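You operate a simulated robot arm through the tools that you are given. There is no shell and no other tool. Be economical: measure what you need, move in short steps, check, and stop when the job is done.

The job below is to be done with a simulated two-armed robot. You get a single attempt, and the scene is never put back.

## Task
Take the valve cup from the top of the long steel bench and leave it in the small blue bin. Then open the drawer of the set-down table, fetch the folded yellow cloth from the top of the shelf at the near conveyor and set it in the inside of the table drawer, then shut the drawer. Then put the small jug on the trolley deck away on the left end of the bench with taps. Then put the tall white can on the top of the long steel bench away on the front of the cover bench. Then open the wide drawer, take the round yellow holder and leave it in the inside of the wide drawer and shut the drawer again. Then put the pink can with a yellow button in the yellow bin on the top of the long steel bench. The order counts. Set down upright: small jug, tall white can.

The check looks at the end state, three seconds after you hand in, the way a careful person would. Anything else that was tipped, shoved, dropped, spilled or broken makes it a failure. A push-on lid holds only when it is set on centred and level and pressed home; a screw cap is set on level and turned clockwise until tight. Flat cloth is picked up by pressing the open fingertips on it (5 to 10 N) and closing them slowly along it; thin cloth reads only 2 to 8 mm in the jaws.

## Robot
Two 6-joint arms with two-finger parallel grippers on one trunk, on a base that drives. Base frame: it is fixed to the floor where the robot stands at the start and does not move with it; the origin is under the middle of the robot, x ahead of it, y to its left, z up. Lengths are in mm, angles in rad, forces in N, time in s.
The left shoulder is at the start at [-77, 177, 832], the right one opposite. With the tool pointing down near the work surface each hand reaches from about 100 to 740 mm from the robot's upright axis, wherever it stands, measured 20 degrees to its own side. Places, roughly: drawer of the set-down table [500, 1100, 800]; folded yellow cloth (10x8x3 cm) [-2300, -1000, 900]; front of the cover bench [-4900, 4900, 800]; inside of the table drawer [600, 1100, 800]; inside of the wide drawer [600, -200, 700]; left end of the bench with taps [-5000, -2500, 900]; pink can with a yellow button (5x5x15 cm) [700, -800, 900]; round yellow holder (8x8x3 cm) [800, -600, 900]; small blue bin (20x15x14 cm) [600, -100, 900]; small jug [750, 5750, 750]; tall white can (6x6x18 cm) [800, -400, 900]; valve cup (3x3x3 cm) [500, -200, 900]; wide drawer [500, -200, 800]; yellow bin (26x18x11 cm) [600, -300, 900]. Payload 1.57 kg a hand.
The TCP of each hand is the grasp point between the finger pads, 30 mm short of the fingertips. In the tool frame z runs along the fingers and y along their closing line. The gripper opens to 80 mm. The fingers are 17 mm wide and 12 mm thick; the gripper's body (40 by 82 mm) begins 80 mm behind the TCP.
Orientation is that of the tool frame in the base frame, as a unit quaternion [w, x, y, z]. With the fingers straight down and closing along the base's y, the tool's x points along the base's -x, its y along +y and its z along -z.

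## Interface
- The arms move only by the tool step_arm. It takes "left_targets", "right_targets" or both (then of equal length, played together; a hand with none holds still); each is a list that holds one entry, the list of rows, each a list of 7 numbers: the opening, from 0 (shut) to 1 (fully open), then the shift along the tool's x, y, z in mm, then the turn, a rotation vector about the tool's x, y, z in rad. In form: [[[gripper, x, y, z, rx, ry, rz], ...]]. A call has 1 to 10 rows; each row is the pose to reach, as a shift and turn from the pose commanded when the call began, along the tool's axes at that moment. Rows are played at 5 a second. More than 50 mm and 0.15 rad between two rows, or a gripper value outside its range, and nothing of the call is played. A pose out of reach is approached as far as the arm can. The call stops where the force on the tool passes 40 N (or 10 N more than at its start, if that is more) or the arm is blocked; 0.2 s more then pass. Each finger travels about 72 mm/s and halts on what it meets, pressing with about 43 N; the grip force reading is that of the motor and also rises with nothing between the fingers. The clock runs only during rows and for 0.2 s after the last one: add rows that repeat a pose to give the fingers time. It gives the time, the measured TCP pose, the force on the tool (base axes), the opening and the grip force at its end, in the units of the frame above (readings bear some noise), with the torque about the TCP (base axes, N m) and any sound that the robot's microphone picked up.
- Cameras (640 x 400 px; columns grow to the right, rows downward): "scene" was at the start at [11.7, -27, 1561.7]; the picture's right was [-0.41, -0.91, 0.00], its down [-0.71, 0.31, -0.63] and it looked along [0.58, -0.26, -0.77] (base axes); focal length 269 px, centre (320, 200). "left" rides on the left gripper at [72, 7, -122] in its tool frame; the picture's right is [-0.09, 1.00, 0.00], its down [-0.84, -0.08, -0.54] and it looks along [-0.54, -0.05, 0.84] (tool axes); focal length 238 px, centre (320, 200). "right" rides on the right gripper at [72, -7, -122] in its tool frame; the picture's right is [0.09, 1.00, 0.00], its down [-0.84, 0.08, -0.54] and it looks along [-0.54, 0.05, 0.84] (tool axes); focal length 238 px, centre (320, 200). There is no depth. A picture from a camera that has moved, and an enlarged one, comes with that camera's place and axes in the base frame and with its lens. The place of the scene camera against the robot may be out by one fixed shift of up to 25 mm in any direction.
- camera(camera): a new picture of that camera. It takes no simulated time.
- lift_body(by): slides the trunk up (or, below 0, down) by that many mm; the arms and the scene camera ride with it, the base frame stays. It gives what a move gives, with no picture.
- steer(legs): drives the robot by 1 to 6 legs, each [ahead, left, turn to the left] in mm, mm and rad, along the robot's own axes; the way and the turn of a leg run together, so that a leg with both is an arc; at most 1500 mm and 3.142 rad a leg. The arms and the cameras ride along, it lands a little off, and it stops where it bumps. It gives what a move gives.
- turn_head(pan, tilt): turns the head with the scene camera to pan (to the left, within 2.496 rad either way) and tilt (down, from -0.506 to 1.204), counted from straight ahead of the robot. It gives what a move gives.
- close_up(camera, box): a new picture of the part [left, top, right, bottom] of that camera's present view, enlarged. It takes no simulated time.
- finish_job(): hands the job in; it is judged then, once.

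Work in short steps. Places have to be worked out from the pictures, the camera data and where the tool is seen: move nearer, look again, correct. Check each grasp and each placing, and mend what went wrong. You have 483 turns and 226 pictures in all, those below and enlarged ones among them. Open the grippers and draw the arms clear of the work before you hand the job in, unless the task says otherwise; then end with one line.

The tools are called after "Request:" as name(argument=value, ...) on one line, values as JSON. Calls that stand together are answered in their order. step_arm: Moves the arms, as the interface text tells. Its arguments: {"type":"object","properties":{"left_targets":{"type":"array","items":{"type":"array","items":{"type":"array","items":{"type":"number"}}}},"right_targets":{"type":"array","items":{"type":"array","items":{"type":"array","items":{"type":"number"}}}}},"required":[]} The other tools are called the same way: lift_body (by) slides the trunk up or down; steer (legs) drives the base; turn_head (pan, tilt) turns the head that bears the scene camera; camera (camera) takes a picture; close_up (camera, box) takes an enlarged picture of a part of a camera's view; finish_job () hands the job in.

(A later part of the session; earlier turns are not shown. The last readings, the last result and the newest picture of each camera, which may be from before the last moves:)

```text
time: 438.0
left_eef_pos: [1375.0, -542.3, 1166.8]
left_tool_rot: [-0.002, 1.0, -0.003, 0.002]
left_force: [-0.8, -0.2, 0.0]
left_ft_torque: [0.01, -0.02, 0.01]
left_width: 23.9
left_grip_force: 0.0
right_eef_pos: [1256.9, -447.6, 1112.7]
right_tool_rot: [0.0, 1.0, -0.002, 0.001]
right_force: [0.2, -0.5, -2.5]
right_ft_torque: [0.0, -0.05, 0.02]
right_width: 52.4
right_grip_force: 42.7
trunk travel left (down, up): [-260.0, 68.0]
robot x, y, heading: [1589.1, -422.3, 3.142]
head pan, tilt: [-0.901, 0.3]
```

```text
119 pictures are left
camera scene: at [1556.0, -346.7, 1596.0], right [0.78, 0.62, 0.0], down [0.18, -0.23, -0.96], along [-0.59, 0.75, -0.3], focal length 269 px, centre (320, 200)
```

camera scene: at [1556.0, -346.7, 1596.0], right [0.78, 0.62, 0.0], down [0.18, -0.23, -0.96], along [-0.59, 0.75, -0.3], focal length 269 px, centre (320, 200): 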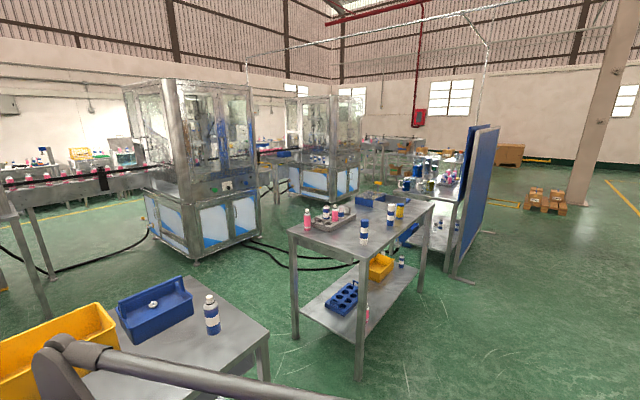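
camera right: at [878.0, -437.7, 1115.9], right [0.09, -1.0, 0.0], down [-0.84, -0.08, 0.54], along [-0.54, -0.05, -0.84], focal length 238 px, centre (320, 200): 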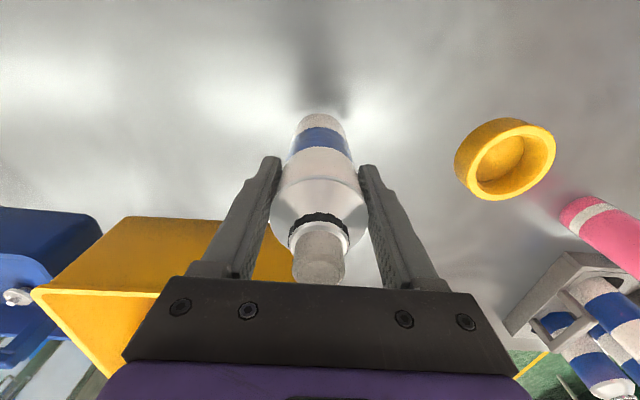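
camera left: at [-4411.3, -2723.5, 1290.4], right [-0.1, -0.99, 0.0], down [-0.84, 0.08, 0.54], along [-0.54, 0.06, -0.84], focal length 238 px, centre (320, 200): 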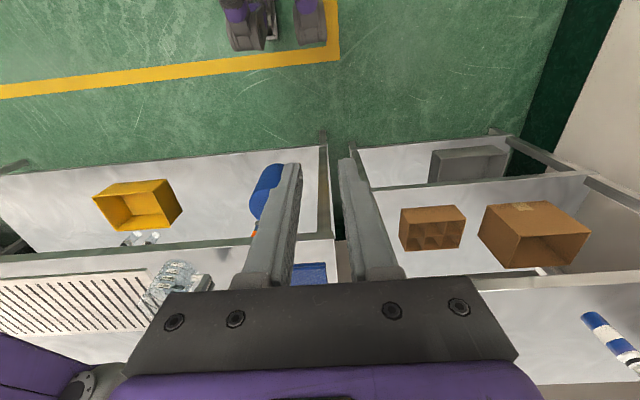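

The can is secure. I drive the known south route toward the west aisle.

Request:
steer(legs=[[0, 1200, 0], [0, 970, 0], [1500, 0, 0], [1500, 0, 0], [1500, 0, 0], [450, 0, 0]])

Request:
turn_head(pan=-1.2, tilt=0.3)

Request:
camera(camera="scene")

```text
time: 480.8
left_eef_pos: [-3604.8, -2626.4, 1166.8]
left_tool_rot: [-0.002, 1.0, -0.008, 0.003]
left_force: [-0.7, -0.9, 0.3]
left_ft_torque: [-0.01, -0.01, 0.01]
left_width: 24.1
left_grip_force: 0.1
right_eef_pos: [-3721.8, -2530.7, 1113.6]
right_tool_rot: [0.0, 1.0, -0.006, 0.001]
right_force: [0.0, -0.1, -2.6]
right_ft_torque: [0.0, -0.03, -0.02]
right_width: 52.1
right_grip_force: 43.2
trunk travel left (down, up): [-260.0, 68.0]
robot x, y, heading: [-3390.2, -2507.5, 3.133]
head pan, tilt: [-0.901, 0.3]
```

```text
time: 481.6
left_eef_pos: [-3605.8, -2626.8, 1167.0]
left_tool_rot: [-0.002, 1.0, -0.008, 0.002]
left_force: [0.0, -0.8, -0.6]
left_ft_torque: [0.0, 0.02, -0.02]
left_width: 24.1
left_grip_force: 0.1
right_eef_pos: [-3721.6, -2532.0, 1114.0]
right_tool_rot: [-0.001, 1.0, -0.006, 0.001]
right_force: [-0.2, -0.3, -3.1]
right_ft_torque: [0.02, -0.02, -0.03]
right_width: 52.2
right_grip_force: 43.7
trunk travel left (down, up): [-260.0, 68.0]
robot x, y, heading: [-3389.4, -2509.2, 3.134]
head pan, tilt: [-1.201, 0.3]
```

```text
118 pictures are left
camera scene: at [-3396.6, -2419.4, 1596.1], right [0.94, 0.35, 0.0], down [0.1, -0.28, -0.96], along [-0.34, 0.89, -0.3], focal length 269 px, centre (320, 200)
```

scene: 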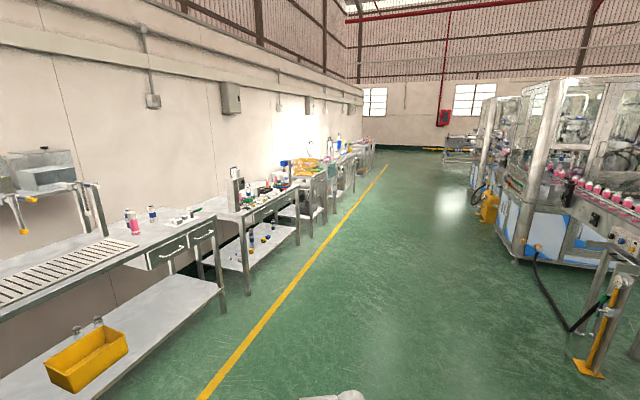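

The aisle is clear. I drive north to y≈4900.

Request:
steer(legs=[[0, -1500, 0.004], [0, -1500, 0], [0, -1500, 0], [0, -1500, 0], [0, -1100, 0]])

Request:
turn_head(pan=-0.2, tilt=0.35)

Request:
camera(camera="scene")

```text
time: 543.3
left_eef_pos: [-3532.9, 4497.6, 1167.4]
left_tool_rot: [-0.002, 1.0, -0.007, 0.002]
left_force: [-0.5, -0.1, 1.1]
left_ft_torque: [0.0, -0.02, -0.06]
left_width: 23.6
left_grip_force: 0.0
right_eef_pos: [-3649.9, 4593.3, 1113.2]
right_tool_rot: [0.0, 1.0, -0.006, 0.002]
right_force: [0.0, -0.1, -3.1]
right_ft_torque: [0.01, -0.03, -0.03]
right_width: 52.4
right_grip_force: 42.8
trunk travel left (down, up): [-260.0, 68.0]
robot x, y, heading: [-3311.8, 4611.7, 3.125]
head pan, tilt: [-1.201, 0.3]
```

```text
time: 544.6
left_eef_pos: [-3532.2, 4497.7, 1167.5]
left_tool_rot: [-0.002, 1.0, -0.008, 0.003]
left_force: [0.0, 0.7, 0.1]
left_ft_torque: [0.06, -0.01, 0.01]
left_width: 24.2
left_grip_force: 0.0
right_eef_pos: [-3648.5, 4593.2, 1113.9]
right_tool_rot: [-0.001, 1.0, -0.006, 0.002]
right_force: [-0.4, -0.7, -3.0]
right_ft_torque: [0.03, -0.06, -0.02]
right_width: 52.1
right_grip_force: 42.9
trunk travel left (down, up): [-260.0, 68.0]
robot x, y, heading: [-3314.6, 4611.1, 3.131]
head pan, tilt: [-0.201, 0.351]
```

```text
117 pictures are left
camera scene: at [-3382.7, 4636.2, 1591.3], right [0.21, 0.98, 0.0], down [0.34, -0.07, -0.94], along [-0.92, 0.2, -0.34], focal length 269 px, centre (320, 200)
```

scene: 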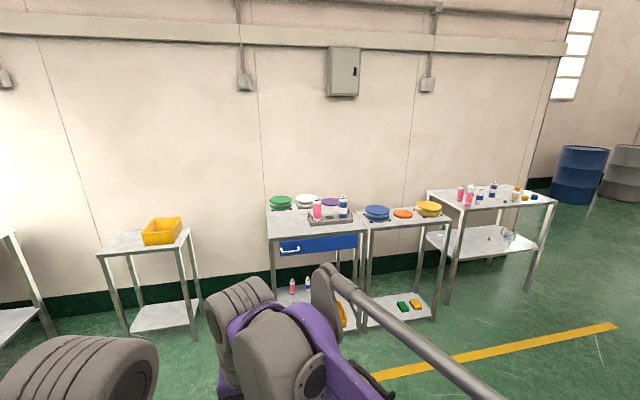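

Request:
close_up(camera="scene", box=[250, 180, 470, 280])

```text
2.91 times, centred on (360, 230) of scene
camera zoom: at [-3382.7, 4636.2, 1591.3], right [0.21, 0.98, 0.0], down [0.34, -0.07, -0.94], along [-0.92, 0.2, -0.34], focal length 783 px, centre (204, 113)
```

zoom: 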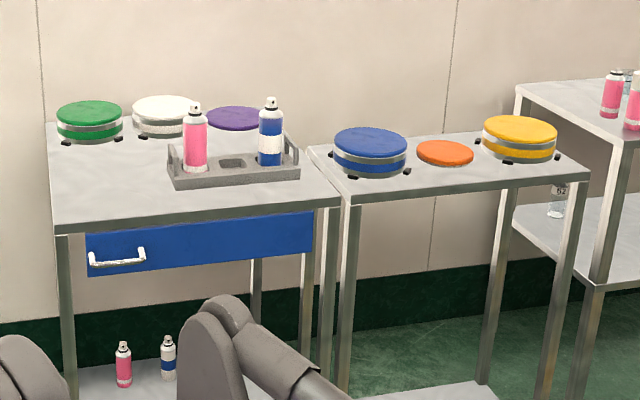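

The cover bench's front has free space left of the rack; I aim for about [-4850,4850]. I drive up to it.

Request:
steer(legs=[[880, -70, 0.01]])

Request:
turn_head(pan=-0.1, tilt=0.7)

Request:
camera(camera="scene")

Request:
camera(camera="left")

```text
time: 549.2
left_eef_pos: [-4414.9, 4572.1, 1167.5]
left_tool_rot: [-0.002, 1.0, -0.003, 0.002]
left_force: [-1.2, -1.1, -0.1]
left_ft_torque: [-0.01, 0.02, -0.01]
left_width: 24.3
left_grip_force: 0.0
right_eef_pos: [-4533.3, 4667.1, 1112.3]
right_tool_rot: [0.001, 1.0, -0.002, 0.001]
right_force: [0.2, 0.0, -2.5]
right_ft_torque: [0.03, -0.03, 0.0]
right_width: 52.1
right_grip_force: 42.9
trunk travel left (down, up): [-260.0, 68.0]
robot x, y, heading: [-4196.0, 4690.5, 3.14]
head pan, tilt: [-0.201, 0.351]
```

```text
time: 550.1
left_eef_pos: [-4413.2, 4573.1, 1167.3]
left_tool_rot: [-0.001, 1.0, -0.004, 0.003]
left_force: [-0.1, 0.0, 0.7]
left_ft_torque: [0.0, -0.02, -0.02]
left_width: 24.1
left_grip_force: 0.1
right_eef_pos: [-4533.1, 4667.3, 1113.5]
right_tool_rot: [0.001, 1.0, -0.001, 0.001]
right_force: [0.4, -1.1, -2.2]
right_ft_torque: [-0.03, -0.01, 0.0]
right_width: 52.1
right_grip_force: 42.7
trunk travel left (down, up): [-260.0, 68.0]
robot x, y, heading: [-4202.2, 4692.6, 3.135]
head pan, tilt: [-0.099, 0.7]
```

```text
115 pictures are left
camera scene: at [-4259.4, 4702.9, 1560.0], right [0.1, 0.99, 0.0], down [0.64, -0.07, -0.77], along [-0.76, 0.08, -0.64], focal length 269 px, centre (320, 200)
```

scene: 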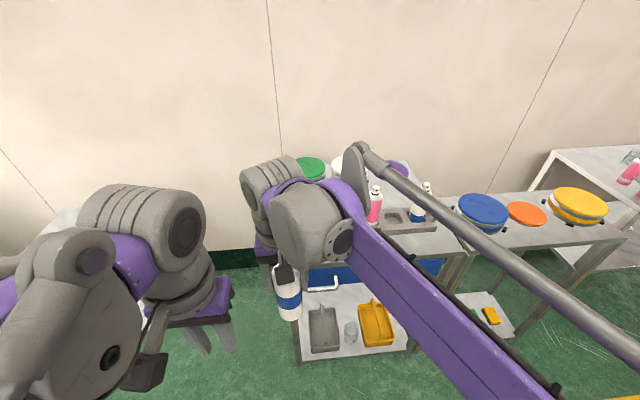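

```text
114 pictures are left
camera left: at [-4343.4, 4564.3, 1290.2], right [-0.1, -0.99, 0.0], down [-0.84, 0.08, 0.54], along [-0.54, 0.06, -0.84], focal length 238 px, centre (320, 200)
```

left: 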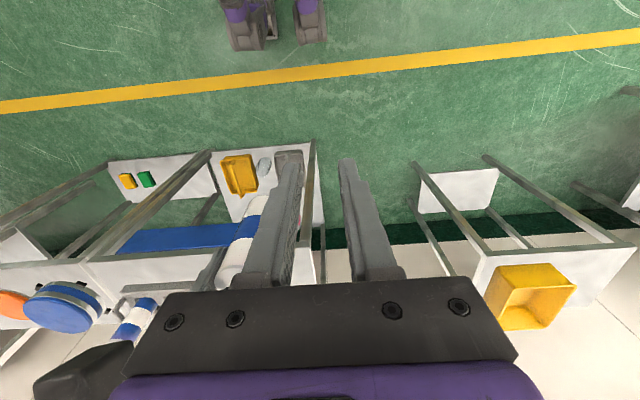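

I drive 130 mm nearer, then carry the can to the spot at a lower height.

Request:
steer(legs=[[130, 0, 0.005]])

Request:
step_arm(right_targets=[[[0.5, 0, -40, 0, 0, 0, 0], [0.5, 0, -85, 0, 0, 0, 0], [0.5, -5, -130, 0, 0, 0, 0], [0.5, -20, -170, 10, 0, 0, 0], [0.5, -60, -180, 20, 0, 0, 0], [0.5, -100, -180, 30, 0, 0, 0], [0.5, -140, -180, 40, 0, 0, 0], [0.5, -140, -180, 40, 0, 0, 0]]])

Request:
camera(camera="right")

Request:
camera(camera="scene")

```text
time: 551.4
left_eef_pos: [-4545.1, 4571.7, 1167.2]
left_tool_rot: [-0.001, 1.0, -0.001, 0.003]
left_force: [-0.5, 0.8, -0.8]
left_ft_torque: [0.02, -0.05, -0.02]
left_width: 24.2
left_grip_force: 0.0
right_eef_pos: [-4663.7, 4665.5, 1112.5]
right_tool_rot: [0.0, 1.0, 0.002, 0.001]
right_force: [-1.4, 0.3, -1.7]
right_ft_torque: [0.0, -0.06, -0.02]
right_width: 52.4
right_grip_force: 42.7
trunk travel left (down, up): [-260.0, 68.0]
robot x, y, heading: [-4330.9, 4692.2, -3.143]
head pan, tilt: [-0.099, 0.7]
```

```text
time: 553.2
left_eef_pos: [-4543.6, 4572.0, 1167.1]
left_tool_rot: [-0.002, 1.0, -0.001, 0.003]
left_force: [-0.3, -0.4, 0.1]
left_ft_torque: [0.04, -0.03, 0.04]
left_width: 24.1
left_grip_force: 0.0
right_eef_pos: [-4802.6, 4845.2, 1072.9]
right_tool_rot: [0.0, 1.0, 0.001, 0.0]
right_force: [0.5, -0.2, -2.6]
right_ft_torque: [0.0, -0.01, 0.02]
right_width: 51.8
right_grip_force: 42.6
trunk travel left (down, up): [-260.0, 68.0]
robot x, y, heading: [-4329.5, 4688.6, -3.14]
head pan, tilt: [-0.099, 0.7]
```

```text
113 pictures are left
camera right: at [-4731.6, 4853.3, 1195.9], right [0.09, -1.0, 0.0], down [-0.84, -0.08, 0.54], along [-0.54, -0.05, -0.84], focal length 238 px, centre (320, 200)
```

right: 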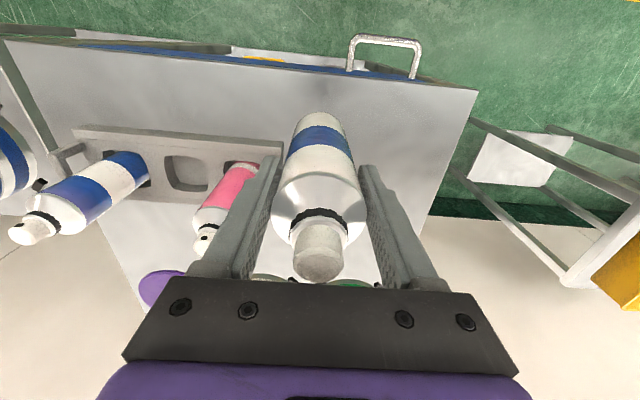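

```text
112 pictures are left
camera scene: at [-4389.3, 4702.9, 1559.9], right [0.1, 1.0, 0.0], down [0.64, -0.06, -0.77], along [-0.76, 0.08, -0.64], focal length 269 px, centre (320, 200)
```

scene: 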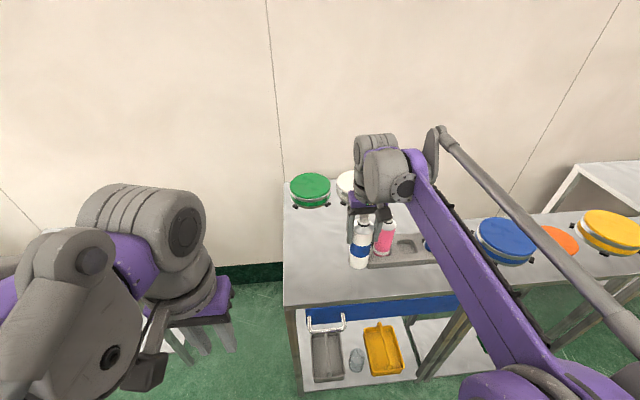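

Rack's near corner is at about [-4857,4892] and the front edge at x≈-4759. I place the can at about [-4818,4838], lowering.

Request:
step_arm(right_targets=[[[0.5, -15, 6, 0, 0, 0, 0], [0.5, -15, 6, 30, 0, 0, 0], [0.5, -15, 6, 60, 0, 0, 0], [0.5, -15, 6, 75, 0, 0, 0], [0.5, -15, 6, 75, 0, 0, 0]]])

Request:
step_arm(right_targets=[[[0.5, 0, 0, 4, 0, 0, 0], [0.5, 0, 0, 8, 0, 0, 0], [0.5, 0, 0, 8, 0, 0, 0]]])

```text
time: 554.4
left_eef_pos: [-4544.5, 4572.3, 1167.4]
left_tool_rot: [-0.002, 1.0, -0.002, 0.003]
left_force: [0.0, -0.5, -0.4]
left_ft_torque: [-0.01, 0.0, 0.0]
left_width: 23.9
left_grip_force: 0.0
right_eef_pos: [-4819.1, 4838.7, 997.2]
right_tool_rot: [-0.001, 1.0, 0.001, 0.003]
right_force: [-0.5, 0.0, -2.8]
right_ft_torque: [-0.06, -0.04, -0.05]
right_width: 51.9
right_grip_force: 42.9
trunk travel left (down, up): [-260.0, 68.0]
robot x, y, heading: [-4331.2, 4691.0, -3.144]
head pan, tilt: [-0.099, 0.7]
```

```text
time: 555.2
left_eef_pos: [-4545.5, 4571.9, 1166.9]
left_tool_rot: [-0.002, 1.0, -0.002, 0.003]
left_force: [0.6, -0.6, 0.2]
left_ft_torque: [0.0, 0.02, 0.01]
left_width: 24.1
left_grip_force: 0.1
right_eef_pos: [-4818.4, 4838.7, 988.7]
right_tool_rot: [0.0, 1.0, 0.001, 0.002]
right_force: [0.2, -0.5, -2.4]
right_ft_torque: [0.0, -0.01, 0.01]
right_width: 51.9
right_grip_force: 43.5
trunk travel left (down, up): [-260.0, 68.0]
robot x, y, heading: [-4326.7, 4690.6, -3.143]
head pan, tilt: [-0.099, 0.7]
```

Request:
step_arm(right_targets=[[[0.5, 0, 0, 4, 0, 0, 0], [0.5, 0, 0, 8, 0, 0, 0], [0.5, 0, 0, 8, 0, 0, 0]]])

Request:
camera(camera="right")

Request:
close_up(camera="scene", box=[290, 190, 430, 310])

```text
time: 556.0
left_eef_pos: [-4543.8, 4570.4, 1167.3]
left_tool_rot: [-0.002, 1.0, -0.002, 0.003]
left_force: [0.0, 0.1, -0.3]
left_ft_torque: [-0.01, 0.01, -0.02]
left_width: 23.9
left_grip_force: 0.1
right_eef_pos: [-4817.8, 4839.5, 981.6]
right_tool_rot: [0.0, 1.0, 0.001, 0.002]
right_force: [0.3, -0.2, -2.3]
right_ft_torque: [0.0, -0.04, 0.01]
right_width: 52.2
right_grip_force: 43.1
trunk travel left (down, up): [-260.0, 68.0]
robot x, y, heading: [-4331.9, 4687.4, -3.14]
head pan, tilt: [-0.099, 0.7]
```

```text
111 pictures are left
camera right: at [-4747.2, 4847.5, 1104.4], right [0.09, -1.0, 0.0], down [-0.84, -0.08, 0.54], along [-0.54, -0.05, -0.84], focal length 238 px, centre (320, 200)
```

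right: 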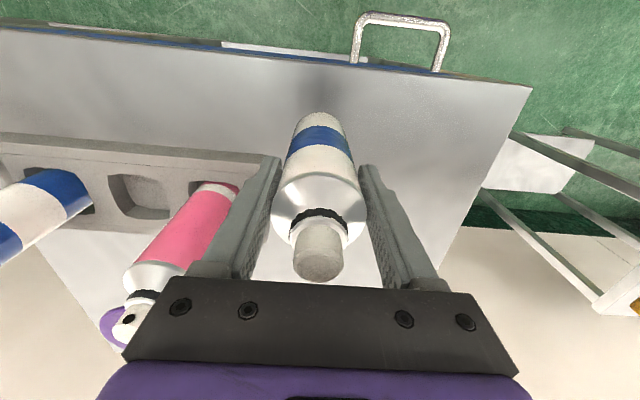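

```text
3.33 times, centred on (360, 250) of scene
camera zoom: at [-4390.6, 4702.9, 1559.9], right [0.1, 1.0, 0.0], down [0.64, -0.06, -0.76], along [-0.76, 0.08, -0.64], focal length 897 px, centre (187, 33)
```

zoom: 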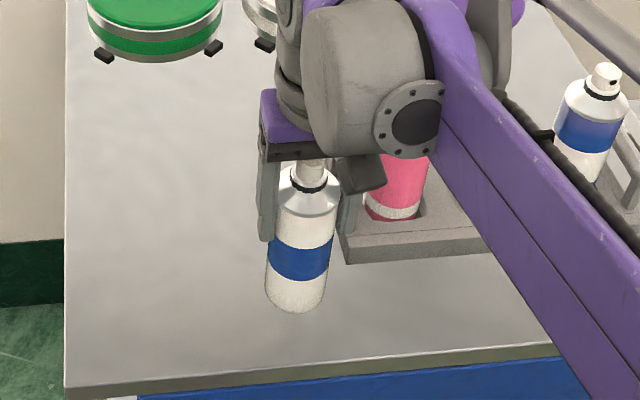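

Not yet in contact. I keep lowering in small steps.

Request:
step_arm(right_targets=[[[0.5, 0, 0, 4, 0, 0, 0], [0.5, 0, 0, 7, 0, 0, 0], [0.5, 0, 0, 7, 0, 0, 0]]])

Request:
step_arm(right_targets=[[[0.5, 0, 0, 3, 0, 0, 0], [0.5, 0, 0, 6, 0, 0, 0], [0.5, 0, 0, 6, 0, 0, 0]]])

```text
time: 556.8
left_eef_pos: [-4545.6, 4571.5, 1167.1]
left_tool_rot: [-0.001, 1.0, -0.003, 0.003]
left_force: [-0.3, 0.0, 0.3]
left_ft_torque: [-0.04, 0.0, 0.03]
left_width: 23.8
left_grip_force: 0.0
right_eef_pos: [-4819.0, 4839.6, 975.3]
right_tool_rot: [0.0, 1.0, 0.001, 0.002]
right_force: [0.4, 0.1, -2.4]
right_ft_torque: [-0.01, -0.06, 0.01]
right_width: 52.2
right_grip_force: 42.5
trunk travel left (down, up): [-260.0, 68.0]
robot x, y, heading: [-4331.2, 4695.0, -3.144]
head pan, tilt: [-0.099, 0.7]
```

```text
time: 557.6
left_eef_pos: [-4544.0, 4571.6, 1167.9]
left_tool_rot: [-0.002, 1.0, -0.002, 0.003]
left_force: [0.5, -0.3, -0.1]
left_ft_torque: [-0.01, -0.03, -0.01]
left_width: 23.9
left_grip_force: 0.1
right_eef_pos: [-4819.5, 4838.8, 969.1]
right_tool_rot: [0.0, 1.0, 0.001, 0.002]
right_force: [-0.4, 0.1, -2.6]
right_ft_torque: [0.0, -0.03, 0.03]
right_width: 52.0
right_grip_force: 43.1
trunk travel left (down, up): [-260.0, 68.0]
robot x, y, heading: [-4331.2, 4689.6, -3.145]
head pan, tilt: [-0.099, 0.7]
```

Request:
step_arm(right_targets=[[[0.5, 0, 0, 3, 0, 0, 0], [0.5, 0, 0, 6, 0, 0, 0], [0.5, 0, 0, 6, 0, 0, 0]]])

Request:
step_arm(right_targets=[[[0.5, 0, 0, 3, 0, 0, 0], [0.5, 0, 0, 6, 0, 0, 0], [0.5, 0, 0, 6, 0, 0, 0]]])

Request:
close_up(camera="scene", box=[290, 190, 430, 310])

```text
time: 558.4
left_eef_pos: [-4542.8, 4571.0, 1168.4]
left_tool_rot: [-0.002, 1.0, -0.001, 0.001]
left_force: [0.5, -0.8, -0.5]
left_ft_torque: [0.02, 0.02, 0.0]
left_width: 23.7
left_grip_force: 0.0
right_eef_pos: [-4817.1, 4839.4, 964.4]
right_tool_rot: [-0.001, 1.0, 0.001, 0.0]
right_force: [-4.0, 3.6, 36.5]
right_ft_torque: [0.25, 0.26, 0.18]
right_width: 52.3
right_grip_force: 43.2
trunk travel left (down, up): [-260.0, 68.0]
robot x, y, heading: [-4330.4, 4691.7, -3.142]
head pan, tilt: [-0.099, 0.7]
```

```text
time: 559.2
left_eef_pos: [-4541.8, 4571.5, 1166.6]
left_tool_rot: [-0.002, 1.0, -0.001, 0.001]
left_force: [0.2, 0.3, 0.5]
left_ft_torque: [-0.01, 0.03, 0.01]
left_width: 24.0
left_grip_force: 0.1
right_eef_pos: [-4815.4, 4839.8, 957.3]
right_tool_rot: [-0.001, 1.0, 0.0, 0.002]
right_force: [1.3, 6.7, 36.6]
right_ft_torque: [0.24, 0.17, 0.05]
right_width: 52.1
right_grip_force: 43.0
trunk travel left (down, up): [-260.0, 68.0]
robot x, y, heading: [-4330.4, 4691.4, -3.146]
head pan, tilt: [-0.099, 0.7]
```

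```text
3.33 times, centred on (360, 250) of scene
camera zoom: at [-4387.0, 4702.9, 1560.1], right [0.1, 1.0, 0.0], down [0.64, -0.06, -0.77], along [-0.76, 0.08, -0.64], focal length 897 px, centre (187, 33)
```

zoom: 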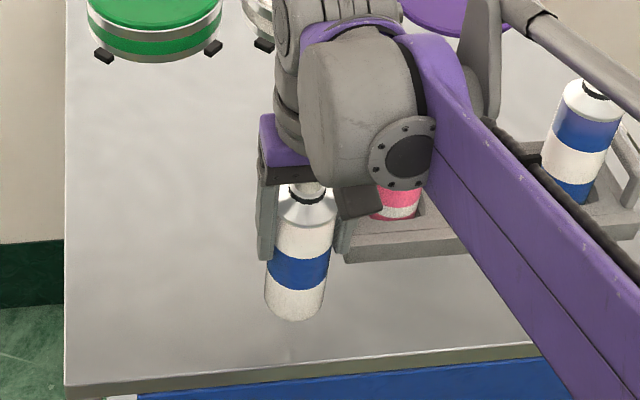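

The can stands on the table (contact at z≈964). I relax slightly, open fully and lift straight up.

Request:
step_arm(right_targets=[[[0.5, 0, 0, -1, 0, 0, 0], [0.7, 0, 0, -1, 0, 0, 0], [0.85, 0, 0, -1, 0, 0, 0], [1.0, 0, 0, -1, 0, 0, 0], [1.0, 0, 0, -1, 0, 0, 0], [1.0, 0, 0, -30, 0, 0, 0], [1.0, 0, 0, -70, 0, 0, 0], [1.0, 0, 0, -110, 0, 0, 0], [1.0, 30, 0, -130, 0, 0, 0]]])

Request:
camera(camera="right")

Request:
close_up(camera="scene", box=[270, 180, 430, 310])

```text
time: 561.2
left_eef_pos: [-4543.2, 4570.1, 1167.4]
left_tool_rot: [-0.001, 1.0, -0.001, 0.002]
left_force: [0.2, 0.1, -0.7]
left_ft_torque: [0.0, 0.02, 0.01]
left_width: 24.1
left_grip_force: 0.0
right_eef_pos: [-4787.7, 4838.7, 1089.3]
right_tool_rot: [0.0, 1.0, 0.0, 0.0]
right_force: [-0.6, 0.5, -0.3]
right_ft_torque: [0.01, 0.02, 0.0]
right_width: 80.0
right_grip_force: 0.0
trunk travel left (down, up): [-260.0, 68.0]
robot x, y, heading: [-4329.8, 4690.4, -3.142]
head pan, tilt: [-0.099, 0.7]
```

```text
108 pictures are left
camera right: at [-4716.0, 4847.2, 1210.7], right [0.09, -1.0, 0.0], down [-0.84, -0.08, 0.54], along [-0.54, -0.05, -0.84], focal length 238 px, centre (320, 200)
```

right: 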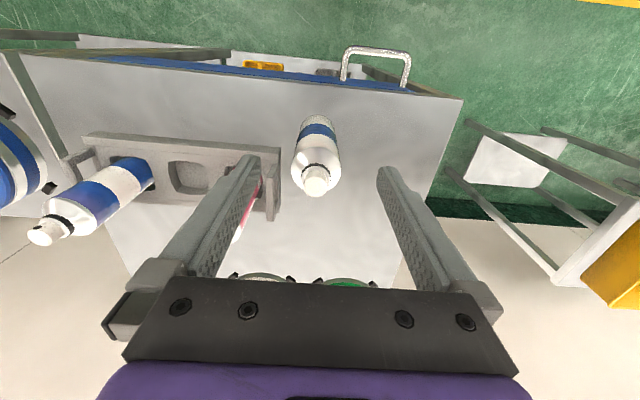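

```text
3.08 times, centred on (350, 245) of scene
camera zoom: at [-4388.2, 4702.9, 1560.0], right [0.1, 1.0, 0.0], down [0.64, -0.06, -0.77], along [-0.76, 0.08, -0.64], focal length 828 px, centre (228, 62)
```

zoom: 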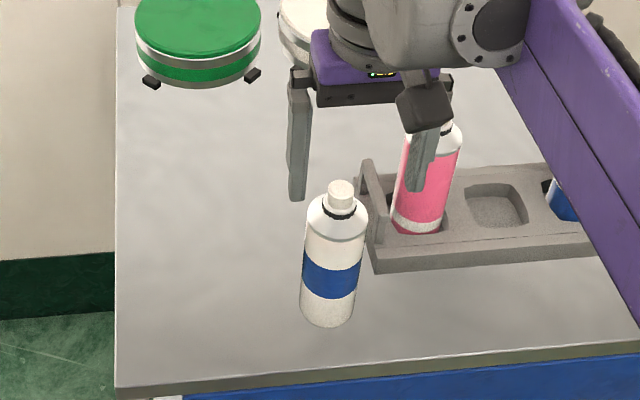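

The tall white can stands upright at the front of the cover bench. Now I drive back south toward the long bench's front.

Request:
steer(legs=[[-1000, 0, 0], [0, 1500, 0], [0, 1500, 0], [0, 1500, 0], [0, 1500, 0], [0, 1290, 0]])

Request:
steer(legs=[[-1450, 0, 0], [-1400, 0, 0], [0, 0, -3.14]])

```text
time: 629.2
left_eef_pos: [-3625.4, -2729.9, 1167.3]
left_tool_rot: [-0.002, 1.0, -0.013, 0.003]
left_force: [0.8, 0.5, 0.2]
left_ft_torque: [0.04, 0.0, -0.01]
left_width: 24.3
left_grip_force: 0.1
right_eef_pos: [-3862.8, -2458.0, 1087.9]
right_tool_rot: [0.0, 1.0, -0.011, 0.002]
right_force: [0.4, 0.2, -0.4]
right_ft_torque: [0.03, -0.03, -0.01]
right_width: 80.4
right_grip_force: 0.1
trunk travel left (down, up): [-260.0, 68.0]
robot x, y, heading: [-3407.8, -2615.7, 3.117]
head pan, tilt: [-0.099, 0.7]
```

```text
time: 650.4
left_eef_pos: [-321.1, -2597.4, 1167.4]
left_tool_rot: [-0.003, 0.024, 1.0, -0.002]
left_force: [0.0, 0.2, 0.4]
left_ft_torque: [0.01, 0.03, 0.02]
left_width: 24.1
left_grip_force: 0.2
right_eef_pos: [-89.8, -2877.2, 1087.3]
right_tool_rot: [-0.002, 0.023, 1.0, 0.001]
right_force: [-1.1, -0.3, -0.2]
right_ft_torque: [0.0, 0.0, 0.0]
right_width: 80.2
right_grip_force: 0.0
trunk travel left (down, up): [-260.0, 68.0]
robot x, y, heading: [-541.9, -2707.0, -0.044]
head pan, tilt: [-0.099, 0.7]
```

I square up and drive to the front of the wide drawer (bar at about [369,-183,786]).

Request:
steer(legs=[[0, 1200, 0.044], [0, 1150, 0], [330, 0, 0]])

Request:
turn_head(pan=0.1, tilt=0.8)

Request:
camera(camera="scene")

Request:
camera(camera="left")

```text
time: 672.9
left_eef_pos: [43.5, -249.8, 1166.9]
left_tool_rot: [-0.003, 0.009, 1.0, -0.002]
left_force: [-0.4, -0.2, -0.2]
left_ft_torque: [-0.01, 0.0, 0.01]
left_width: 24.1
left_grip_force: 0.2
right_eef_pos: [283.7, -522.6, 1086.9]
right_tool_rot: [-0.002, 0.008, 1.0, -0.001]
right_force: [-0.1, 0.3, 0.0]
right_ft_torque: [0.0, 0.03, 0.0]
right_width: 80.2
right_grip_force: 0.1
trunk travel left (down, up): [-260.0, 68.0]
robot x, y, heading: [-173.5, -365.4, -0.016]
head pan, tilt: [-0.099, 0.7]
```

```text
time: 673.6
left_eef_pos: [43.9, -251.1, 1167.1]
left_tool_rot: [-0.002, 0.008, 1.0, -0.001]
left_force: [-0.2, 0.3, 0.2]
left_ft_torque: [0.02, 0.01, -0.01]
left_width: 24.0
left_grip_force: 0.1
right_eef_pos: [284.4, -521.3, 1088.1]
right_tool_rot: [-0.002, 0.007, 1.0, 0.001]
right_force: [0.8, -0.1, -0.1]
right_ft_torque: [-0.01, -0.02, 0.02]
right_width: 80.0
right_grip_force: 0.0
trunk travel left (down, up): [-260.0, 68.0]
robot x, y, heading: [-174.0, -365.5, -0.018]
head pan, tilt: [0.099, 0.799]
```

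```text
106 pictures are left
camera scene: at [-150.2, -354.3, 1551.7], right [0.08, -1.0, 0.0], down [-0.71, -0.06, -0.7], along [0.69, 0.06, -0.72], focal length 269 px, centre (320, 200)
```

scene: 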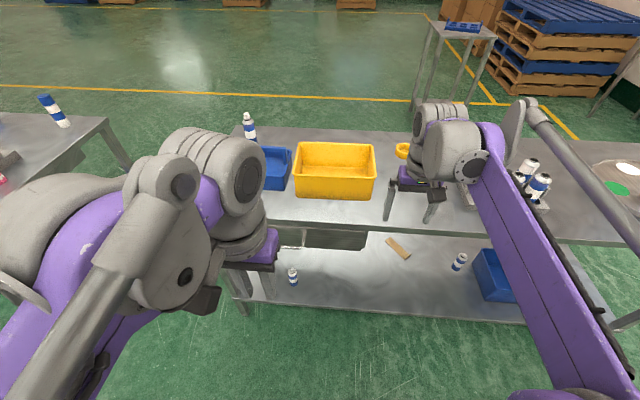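

```text
105 pictures are left
camera left: at [-27.7, -242.5, 1290.2], right [0.11, 0.99, 0.0], down [0.84, -0.09, 0.54], along [0.53, -0.06, -0.84], focal length 238 px, centre (320, 200)
```

left: 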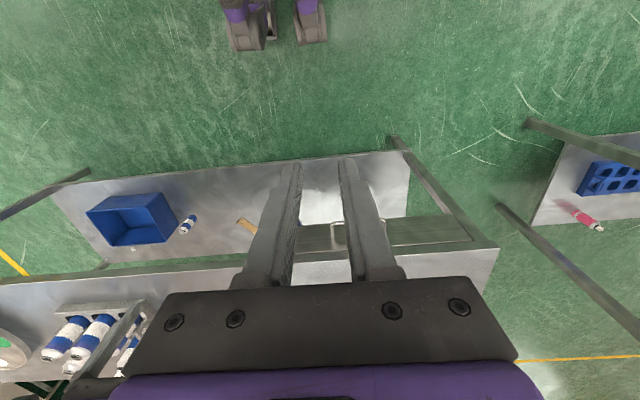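

I go 40 mm ahead, square up, and bring the closed left hand toward the handle at z≈950.

Request:
steer(legs=[[40, 0, 0.017]])

Request:
step_arm(left_targets=[[[0.1, -35, 10, 25, 0, 0, 0], [0.0, -70, 20, 50, 0, 0, 0], [0.0, -105, 30, 75, 0, 0, 0], [0.0, -140, 40, 100, 0, 0, 0], [0.0, -175, 50, 125, 0, 0, 0], [0.0, -210, 60, 150, 0, 0, 0], [0.0, -245, 63, 175, 0, 0, 0], [0.0, -275, 63, 200, 0, 0, 0], [0.0, -275, 63, 210, 0, 0, 0]]])

Request:
camera(camera="left")

```text
time: 674.5
left_eef_pos: [80.2, -247.2, 1167.4]
left_tool_rot: [-0.002, 0.001, 1.0, -0.002]
left_force: [0.2, 0.4, 0.5]
left_ft_torque: [0.03, -0.02, 0.03]
left_width: 24.0
left_grip_force: 0.0
right_eef_pos: [325.4, -513.5, 1087.0]
right_tool_rot: [-0.002, -0.001, 1.0, 0.0]
right_force: [0.9, 0.5, -0.2]
right_ft_torque: [-0.03, 0.04, -0.01]
right_width: 80.5
right_grip_force: 0.1
trunk travel left (down, up): [-260.0, 68.0]
robot x, y, heading: [-131.1, -363.0, 0.002]
head pan, tilt: [0.099, 0.799]
```

```text
time: 676.5
left_eef_pos: [355.7, -183.4, 954.8]
left_tool_rot: [-0.002, 0.001, 1.0, -0.002]
left_force: [0.5, -0.5, 0.1]
left_ft_torque: [0.0, 0.01, 0.03]
left_width: 0.0
left_grip_force: 21.0
right_eef_pos: [325.6, -514.4, 1088.8]
right_tool_rot: [0.0, -0.001, 1.0, 0.0]
right_force: [0.0, 0.0, -0.3]
right_ft_torque: [-0.01, 0.0, 0.03]
right_width: 80.1
right_grip_force: 0.2
trunk travel left (down, up): [-260.0, 68.0]
robot x, y, heading: [-132.8, -365.9, 0.005]
head pan, tilt: [0.099, 0.799]
```

```text
104 pictures are left
camera left: at [283.7, -178.0, 1078.1], right [0.09, 1.0, 0.0], down [0.84, -0.08, 0.54], along [0.54, -0.05, -0.84], focal length 238 px, centre (320, 200)
```

left: 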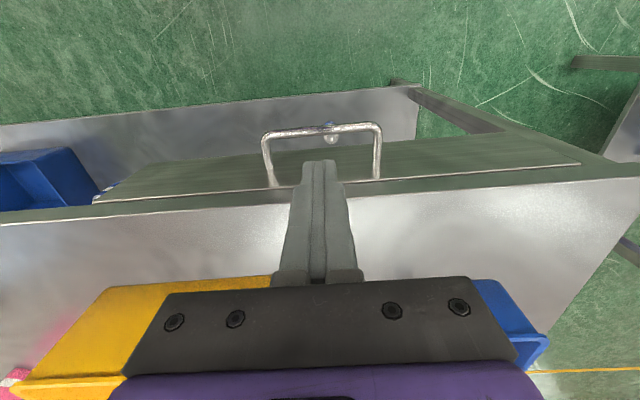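

Bar at x≈368; bench edge at x≈403. I shift to x≈386 and descend behind the bar to z≈804.

Request:
step_arm(left_targets=[[[0.0, -30, 0, 0, 0, 0, 0], [0.0, -30, 0, 45, 0, 0, 0], [0.0, -30, 0, 90, 0, 0, 0], [0.0, -30, 0, 125, 0, 0, 0], [0.0, -30, 0, 150, 0, 0, 0], [0.0, -30, 0, 150, 0, 0, 0]]])

Request:
camera(camera="left")

```text
time: 677.9
left_eef_pos: [383.4, -184.7, 805.3]
left_tool_rot: [-0.002, 0.0, 1.0, -0.001]
left_force: [0.2, -0.5, 0.8]
left_ft_torque: [0.01, 0.01, 0.0]
left_width: 0.0
left_grip_force: 21.2
right_eef_pos: [325.8, -514.5, 1088.1]
right_tool_rot: [-0.001, -0.001, 1.0, 0.0]
right_force: [0.3, -0.7, 0.6]
right_ft_torque: [-0.01, 0.0, 0.0]
right_width: 80.2
right_grip_force: 0.0
trunk travel left (down, up): [-260.0, 68.0]
robot x, y, heading: [-131.5, -362.0, 0.009]
head pan, tilt: [0.099, 0.799]
```

```text
103 pictures are left
camera left: at [312.7, -179.2, 928.3], right [0.09, 1.0, 0.0], down [0.84, -0.08, 0.54], along [0.54, -0.05, -0.84], focal length 238 px, centre (320, 200)
```

left: 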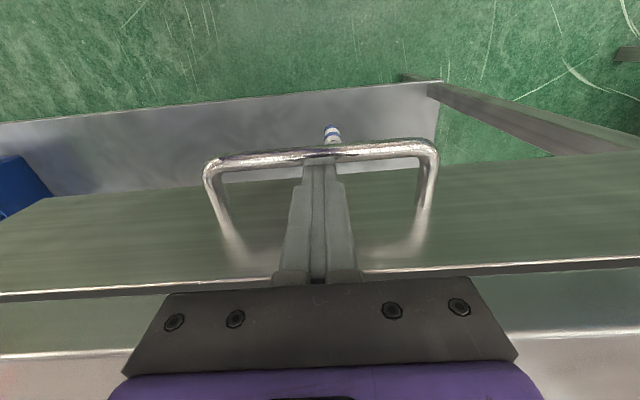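

The fingers are behind the bar. I pull the drawer out about 220 mm.

Request:
step_arm(left_targets=[[[0.0, 15, 0, 0, 0, 0, 0], [0.0, 40, 0, 0, 0, 0, 0], [0.0, 65, 0, 0, 0, 0, 0], [0.0, 90, 0, 0, 0, 0, 0], [0.0, 115, 0, 0, 0, 0, 0], [0.0, 140, 0, 0, 0, 0, 0], [0.0, 165, 0, 0, 0, 0, 0], [0.0, 190, 0, 0, 0, 0, 0], [0.0, 215, 0, 0, 0, 0, 0], [0.0, 230, 0, 0, 0, 0, 0]]])

Request:
camera(camera="left")

Request:
camera(camera="scene")

```text
time: 680.1
left_eef_pos: [155.0, -185.0, 806.5]
left_tool_rot: [-0.003, 0.0, 1.0, -0.002]
left_force: [-0.2, -0.4, -0.7]
left_ft_torque: [0.0, 0.03, 0.04]
left_width: 0.2
left_grip_force: 21.1
right_eef_pos: [326.6, -514.0, 1088.1]
right_tool_rot: [-0.001, -0.002, 1.0, 0.0]
right_force: [0.7, 0.7, 0.2]
right_ft_torque: [0.03, -0.01, -0.03]
right_width: 79.9
right_grip_force: 0.1
trunk travel left (down, up): [-260.0, 68.0]
robot x, y, heading: [-135.7, -365.4, 0.003]
head pan, tilt: [0.099, 0.799]
```

```text
102 pictures are left
camera left: at [82.3, -178.5, 929.6], right [0.09, 1.0, 0.0], down [0.84, -0.08, 0.54], along [0.54, -0.05, -0.84], focal length 238 px, centre (320, 200)
```

left: 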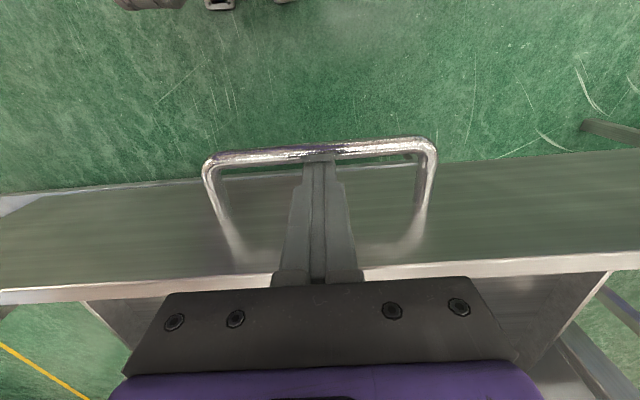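

```text
101 pictures are left
camera scene: at [-111.0, -353.8, 1551.7], right [0.1, -0.99, 0.0], down [-0.71, -0.07, -0.7], along [0.69, 0.07, -0.72], focal length 269 px, centre (320, 200)
```

scene: 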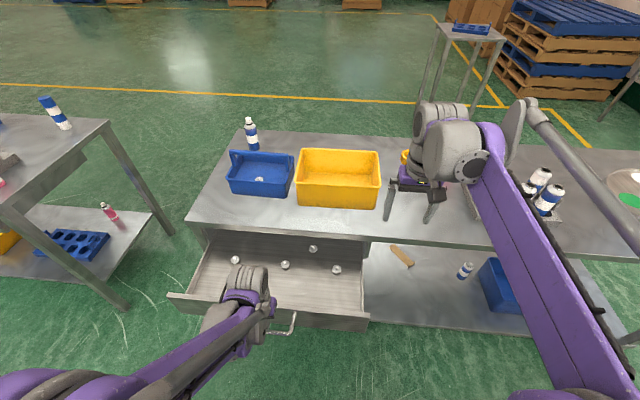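

The drawer is open; it holds four small white parts inside, which I must avoid. I lift the hand out and look from above.

Request:
step_arm(left_targets=[[[0.0, -9, 0, 0, 0, 0, 0], [0.0, -9, 0, -45, 0, 0, 0], [0.0, -9, 0, -90, 0, 0, 0], [0.0, -9, 0, -135, 0, 0, 0], [0.0, -9, 0, -180, 0, 0, 0], [0.0, -9, 0, -225, 0, 0, 0], [0.3, -9, 0, -270, 0, 0, 0], [0.6, -9, 0, -310, 0, 0, 0]]])

Request:
camera(camera="left")

```text
time: 681.9
left_eef_pos: [165.6, -183.6, 1116.9]
left_tool_rot: [-0.003, 0.0, 1.0, -0.003]
left_force: [-0.6, 0.4, -0.4]
left_ft_torque: [-0.02, -0.02, 0.0]
left_width: 48.3
left_grip_force: 0.0
right_eef_pos: [326.0, -515.0, 1087.6]
right_tool_rot: [-0.002, -0.002, 1.0, 0.0]
right_force: [0.4, -0.2, -0.6]
right_ft_torque: [0.0, 0.0, -0.01]
right_width: 79.8
right_grip_force: 0.1
trunk travel left (down, up): [-260.0, 68.0]
robot x, y, heading: [-136.5, -365.3, 0.002]
head pan, tilt: [0.099, 0.799]
```

```text
100 pictures are left
camera left: at [94.1, -177.1, 1239.4], right [0.09, 1.0, 0.0], down [0.84, -0.08, 0.54], along [0.54, -0.05, -0.84], focal length 238 px, centre (320, 200)
```

left: 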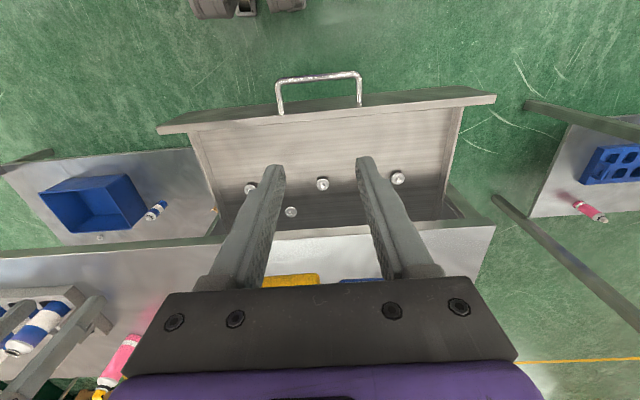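

Free space is at x 190–330. I drive around to the far side to fetch the holder.

Request:
steer(legs=[[-360, 0, 0], [0, -1150, 0], [0, -1090, 0], [1000, 0, 0], [1000, 0, 0], [0, 0, 3.14]])

```text
time: 720.6
left_eef_pos: [1209.2, -2775.4, 1115.0]
left_tool_rot: [-0.002, 1.0, 0.004, 0.003]
left_force: [0.7, 0.1, -0.6]
left_ft_torque: [-0.03, 0.01, 0.01]
left_width: 47.8
left_grip_force: 0.0
right_eef_pos: [1046.3, -2446.4, 1087.6]
right_tool_rot: [0.0, 1.0, 0.006, 0.003]
right_force: [-0.4, 0.2, 0.6]
right_ft_torque: [-0.02, 0.0, -0.03]
right_width: 79.9
right_grip_force: 0.1
trunk travel left (down, up): [-260.0, 68.0]
robot x, y, heading: [1508.3, -2590.3, -3.129]
head pan, tilt: [0.099, 0.799]
```

Request:
steer(legs=[[-40, -1100, -0.012], [0, -1020, 0]])

Request:
camera(camera="left")

Request:
camera(camera="scene")

```text
time: 739.5
left_eef_pos: [1246.0, -635.4, 1115.1]
left_tool_rot: [-0.002, 1.0, -0.006, 0.003]
left_force: [-1.1, 1.0, 0.6]
left_ft_torque: [-0.02, 0.02, 0.0]
left_width: 47.8
left_grip_force: 0.0
right_eef_pos: [1089.8, -303.2, 1087.0]
right_tool_rot: [0.0, 1.0, -0.002, 0.002]
right_force: [-0.3, -0.1, -0.2]
right_ft_torque: [-0.02, -0.03, -0.01]
right_width: 79.9
right_grip_force: 0.0
trunk travel left (down, up): [-260.0, 68.0]
robot x, y, heading: [1545.2, -459.1, 3.134]
head pan, tilt: [0.099, 0.799]
```

```text
99 pictures are left
camera left: at [1317.2, -643.6, 1238.8], right [-0.1, -0.99, 0.0], down [-0.84, 0.08, 0.54], along [-0.54, 0.06, -0.84], focal length 238 px, centre (320, 200)
```

left: 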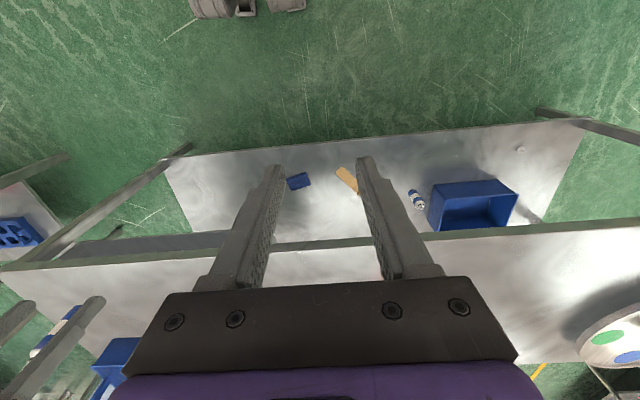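

```text
98 pictures are left
camera scene: at [1490.5, -459.4, 1551.7], right [-0.09, 1.0, 0.0], down [0.71, 0.07, -0.7], along [-0.69, -0.06, -0.72], focal length 269 px, centre (320, 200)
```

scene: 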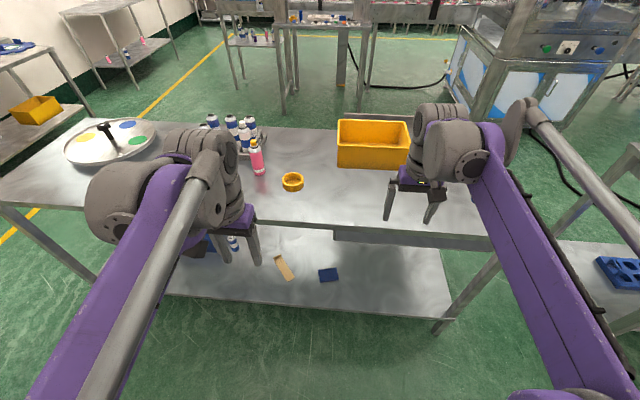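

I drive 230 mm closer and move the left hand toward the holder at about [815,-640].

Request:
steer(legs=[[230, 0, 0.007]])

Request:
step_arm(left_targets=[[[0.8, -40, 0, 10, 0, 0, 0], [1.0, -80, 0, 25, 0, 0, 0], [1.0, -115, 0, 50, 0, 0, 0], [1.0, -140, 0, 80, 0, 0, 0], [1.0, -140, 0, 80, 0, 0, 0]]])

Request:
camera(camera="left")

```text
time: 741.2
left_eef_pos: [1019.4, -638.5, 1115.3]
left_tool_rot: [-0.001, 1.0, 0.0, 0.003]
left_force: [-0.4, 0.2, 0.4]
left_ft_torque: [0.02, -0.01, 0.02]
left_width: 48.2
left_grip_force: 0.0
right_eef_pos: [859.5, -307.0, 1088.6]
right_tool_rot: [0.0, 1.0, 0.002, 0.002]
right_force: [0.1, 0.2, -0.5]
right_ft_torque: [0.02, -0.01, -0.05]
right_width: 80.1
right_grip_force: 0.0
trunk travel left (down, up): [-260.0, 68.0]
robot x, y, heading: [1317.4, -453.4, -3.144]
head pan, tilt: [0.099, 0.799]
```

```text
time: 742.4
left_eef_pos: [880.5, -638.1, 1035.4]
left_tool_rot: [-0.002, 1.0, 0.0, 0.001]
left_force: [-0.1, -0.2, -0.7]
left_ft_torque: [-0.04, 0.02, 0.02]
left_width: 80.0
left_grip_force: 0.1
right_eef_pos: [859.8, -306.4, 1087.6]
right_tool_rot: [0.0, 1.0, 0.001, 0.002]
right_force: [-0.4, 0.2, -0.5]
right_ft_torque: [-0.01, -0.01, 0.0]
right_width: 80.0
right_grip_force: 0.0
trunk travel left (down, up): [-260.0, 68.0]
robot x, y, heading: [1321.7, -456.2, -3.144]
head pan, tilt: [0.099, 0.799]
```

```text
97 pictures are left
camera left: at [951.6, -644.9, 1157.5], right [-0.09, -1.0, 0.0], down [-0.84, 0.08, 0.54], along [-0.54, 0.05, -0.84], focal length 238 px, centre (320, 200)
```

left: 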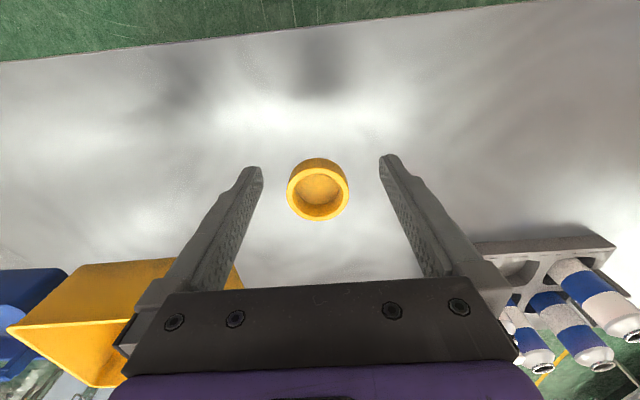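

The holder is about 76 mm wide with a recess. I'll grip its wall on the +y side, with one finger inside. I move above the wall at about [807,-598] with the jaw at 40 mm.

Request:
step_arm(left_targets=[[[0.8, -35, -15, 10, 0, 0, 0], [0.6, -72, -35, 20, 0, 0, 0], [0.5, -72, -40, 45, 0, 0, 0], [0.5, -72, -40, 60, 0, 0, 0], [0.5, -72, -40, 60, 0, 0, 0]]])

Request:
camera(camera="left")

```text
time: 743.6
left_eef_pos: [808.2, -597.1, 974.8]
left_tool_rot: [-0.002, 1.0, -0.001, 0.003]
left_force: [0.1, 0.2, 0.1]
left_ft_torque: [-0.02, 0.01, 0.01]
left_width: 40.1
left_grip_force: 0.0
right_eef_pos: [858.7, -307.6, 1087.7]
right_tool_rot: [0.0, 1.0, 0.003, 0.001]
right_force: [-0.4, 0.4, 0.8]
right_ft_torque: [0.0, 0.0, 0.0]
right_width: 79.9
right_grip_force: 0.1
trunk travel left (down, up): [-260.0, 68.0]
robot x, y, heading: [1318.0, -456.8, -3.141]
head pan, tilt: [0.099, 0.799]
```

```text
96 pictures are left
camera left: at [879.0, -604.9, 1098.2], right [-0.09, -1.0, 0.0], down [-0.84, 0.08, 0.54], along [-0.54, 0.05, -0.84], focal length 238 px, centre (320, 200)
```

left: 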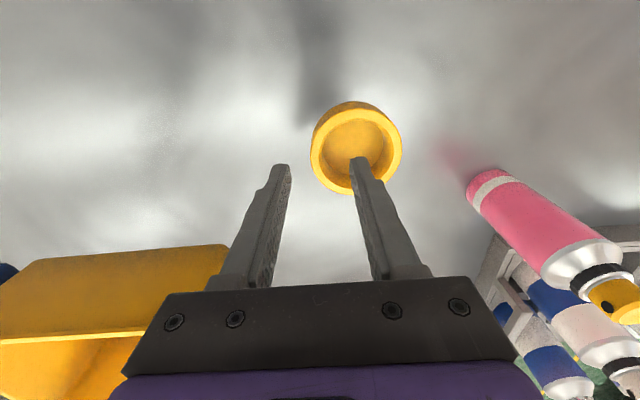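

The jaw is centred over the wall (x 808, y -597). I descend carefully.

Request:
step_arm(left_targets=[[[0.5, 0, 0, 20, 0, 0, 0], [0.5, 0, 0, 36, 0, 0, 0], [0.5, 0, 0, 44, 0, 0, 0], [0.5, 0, 0, 50, 0, 0, 0], [0.5, 0, 0, 54, 0, 0, 0]]])

Request:
camera(camera="left")

```text
time: 744.8
left_eef_pos: [808.7, -597.2, 921.0]
left_tool_rot: [-0.001, 1.0, 0.0, 0.003]
left_force: [-0.1, -0.3, -0.7]
left_ft_torque: [-0.03, 0.01, -0.02]
left_width: 40.0
left_grip_force: 0.1
right_eef_pos: [859.5, -305.8, 1088.4]
right_tool_rot: [0.0, 1.0, 0.002, 0.002]
right_force: [-0.2, -1.0, -0.6]
right_ft_torque: [-0.01, -0.01, 0.03]
right_width: 80.1
right_grip_force: 0.0
trunk travel left (down, up): [-260.0, 68.0]
robot x, y, heading: [1320.5, -456.6, -3.139]
head pan, tilt: [0.099, 0.799]
```

```text
95 pictures are left
camera left: at [879.3, -604.5, 1044.1], right [-0.09, -1.0, 0.0], down [-0.84, 0.08, 0.54], along [-0.54, 0.05, -0.84], focal length 238 px, centre (320, 200)
```

left: 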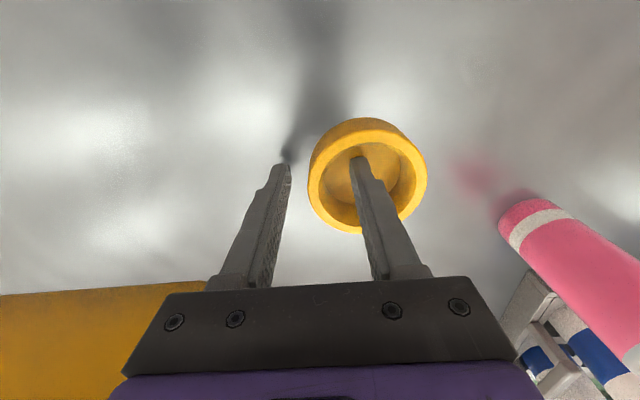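

The inner finger is in the recess, no contact. I close on the wall.

Request:
step_arm(left_targets=[[[0.35, 0, 0, 0, 0, 0, 0], [0.2, 0, 0, 0, 0, 0, 0], [0.05, 0, 0, 0, 0, 0, 0], [0.0, 0, 0, 0, 0, 0, 0], [0.0, 0, 0, 0, 0, 0, 0]]])

Request:
camera(camera="left")

```text
time: 746.0
left_eef_pos: [808.9, -597.1, 921.0]
left_tool_rot: [-0.002, 1.0, 0.0, 0.003]
left_force: [0.0, 0.7, 0.9]
left_ft_torque: [-0.05, 0.01, 0.02]
left_width: 6.3
left_grip_force: 26.3
right_eef_pos: [860.1, -306.6, 1089.2]
right_tool_rot: [-0.001, 1.0, 0.003, 0.001]
right_force: [0.3, -0.6, -0.1]
right_ft_torque: [0.03, 0.01, -0.03]
right_width: 80.0
right_grip_force: 0.0
trunk travel left (down, up): [-260.0, 68.0]
robot x, y, heading: [1321.8, -455.2, -3.141]
head pan, tilt: [0.099, 0.799]
```

```text
94 pictures are left
camera left: at [879.3, -604.5, 1044.4], right [-0.09, -1.0, 0.0], down [-0.84, 0.08, 0.54], along [-0.54, 0.05, -0.84], focal length 238 px, centre (320, 200)
```

left: 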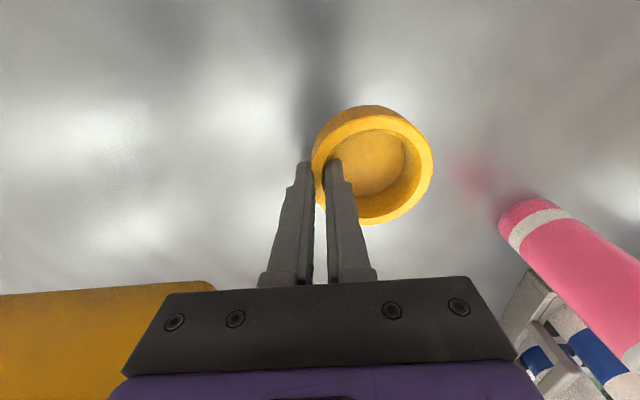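

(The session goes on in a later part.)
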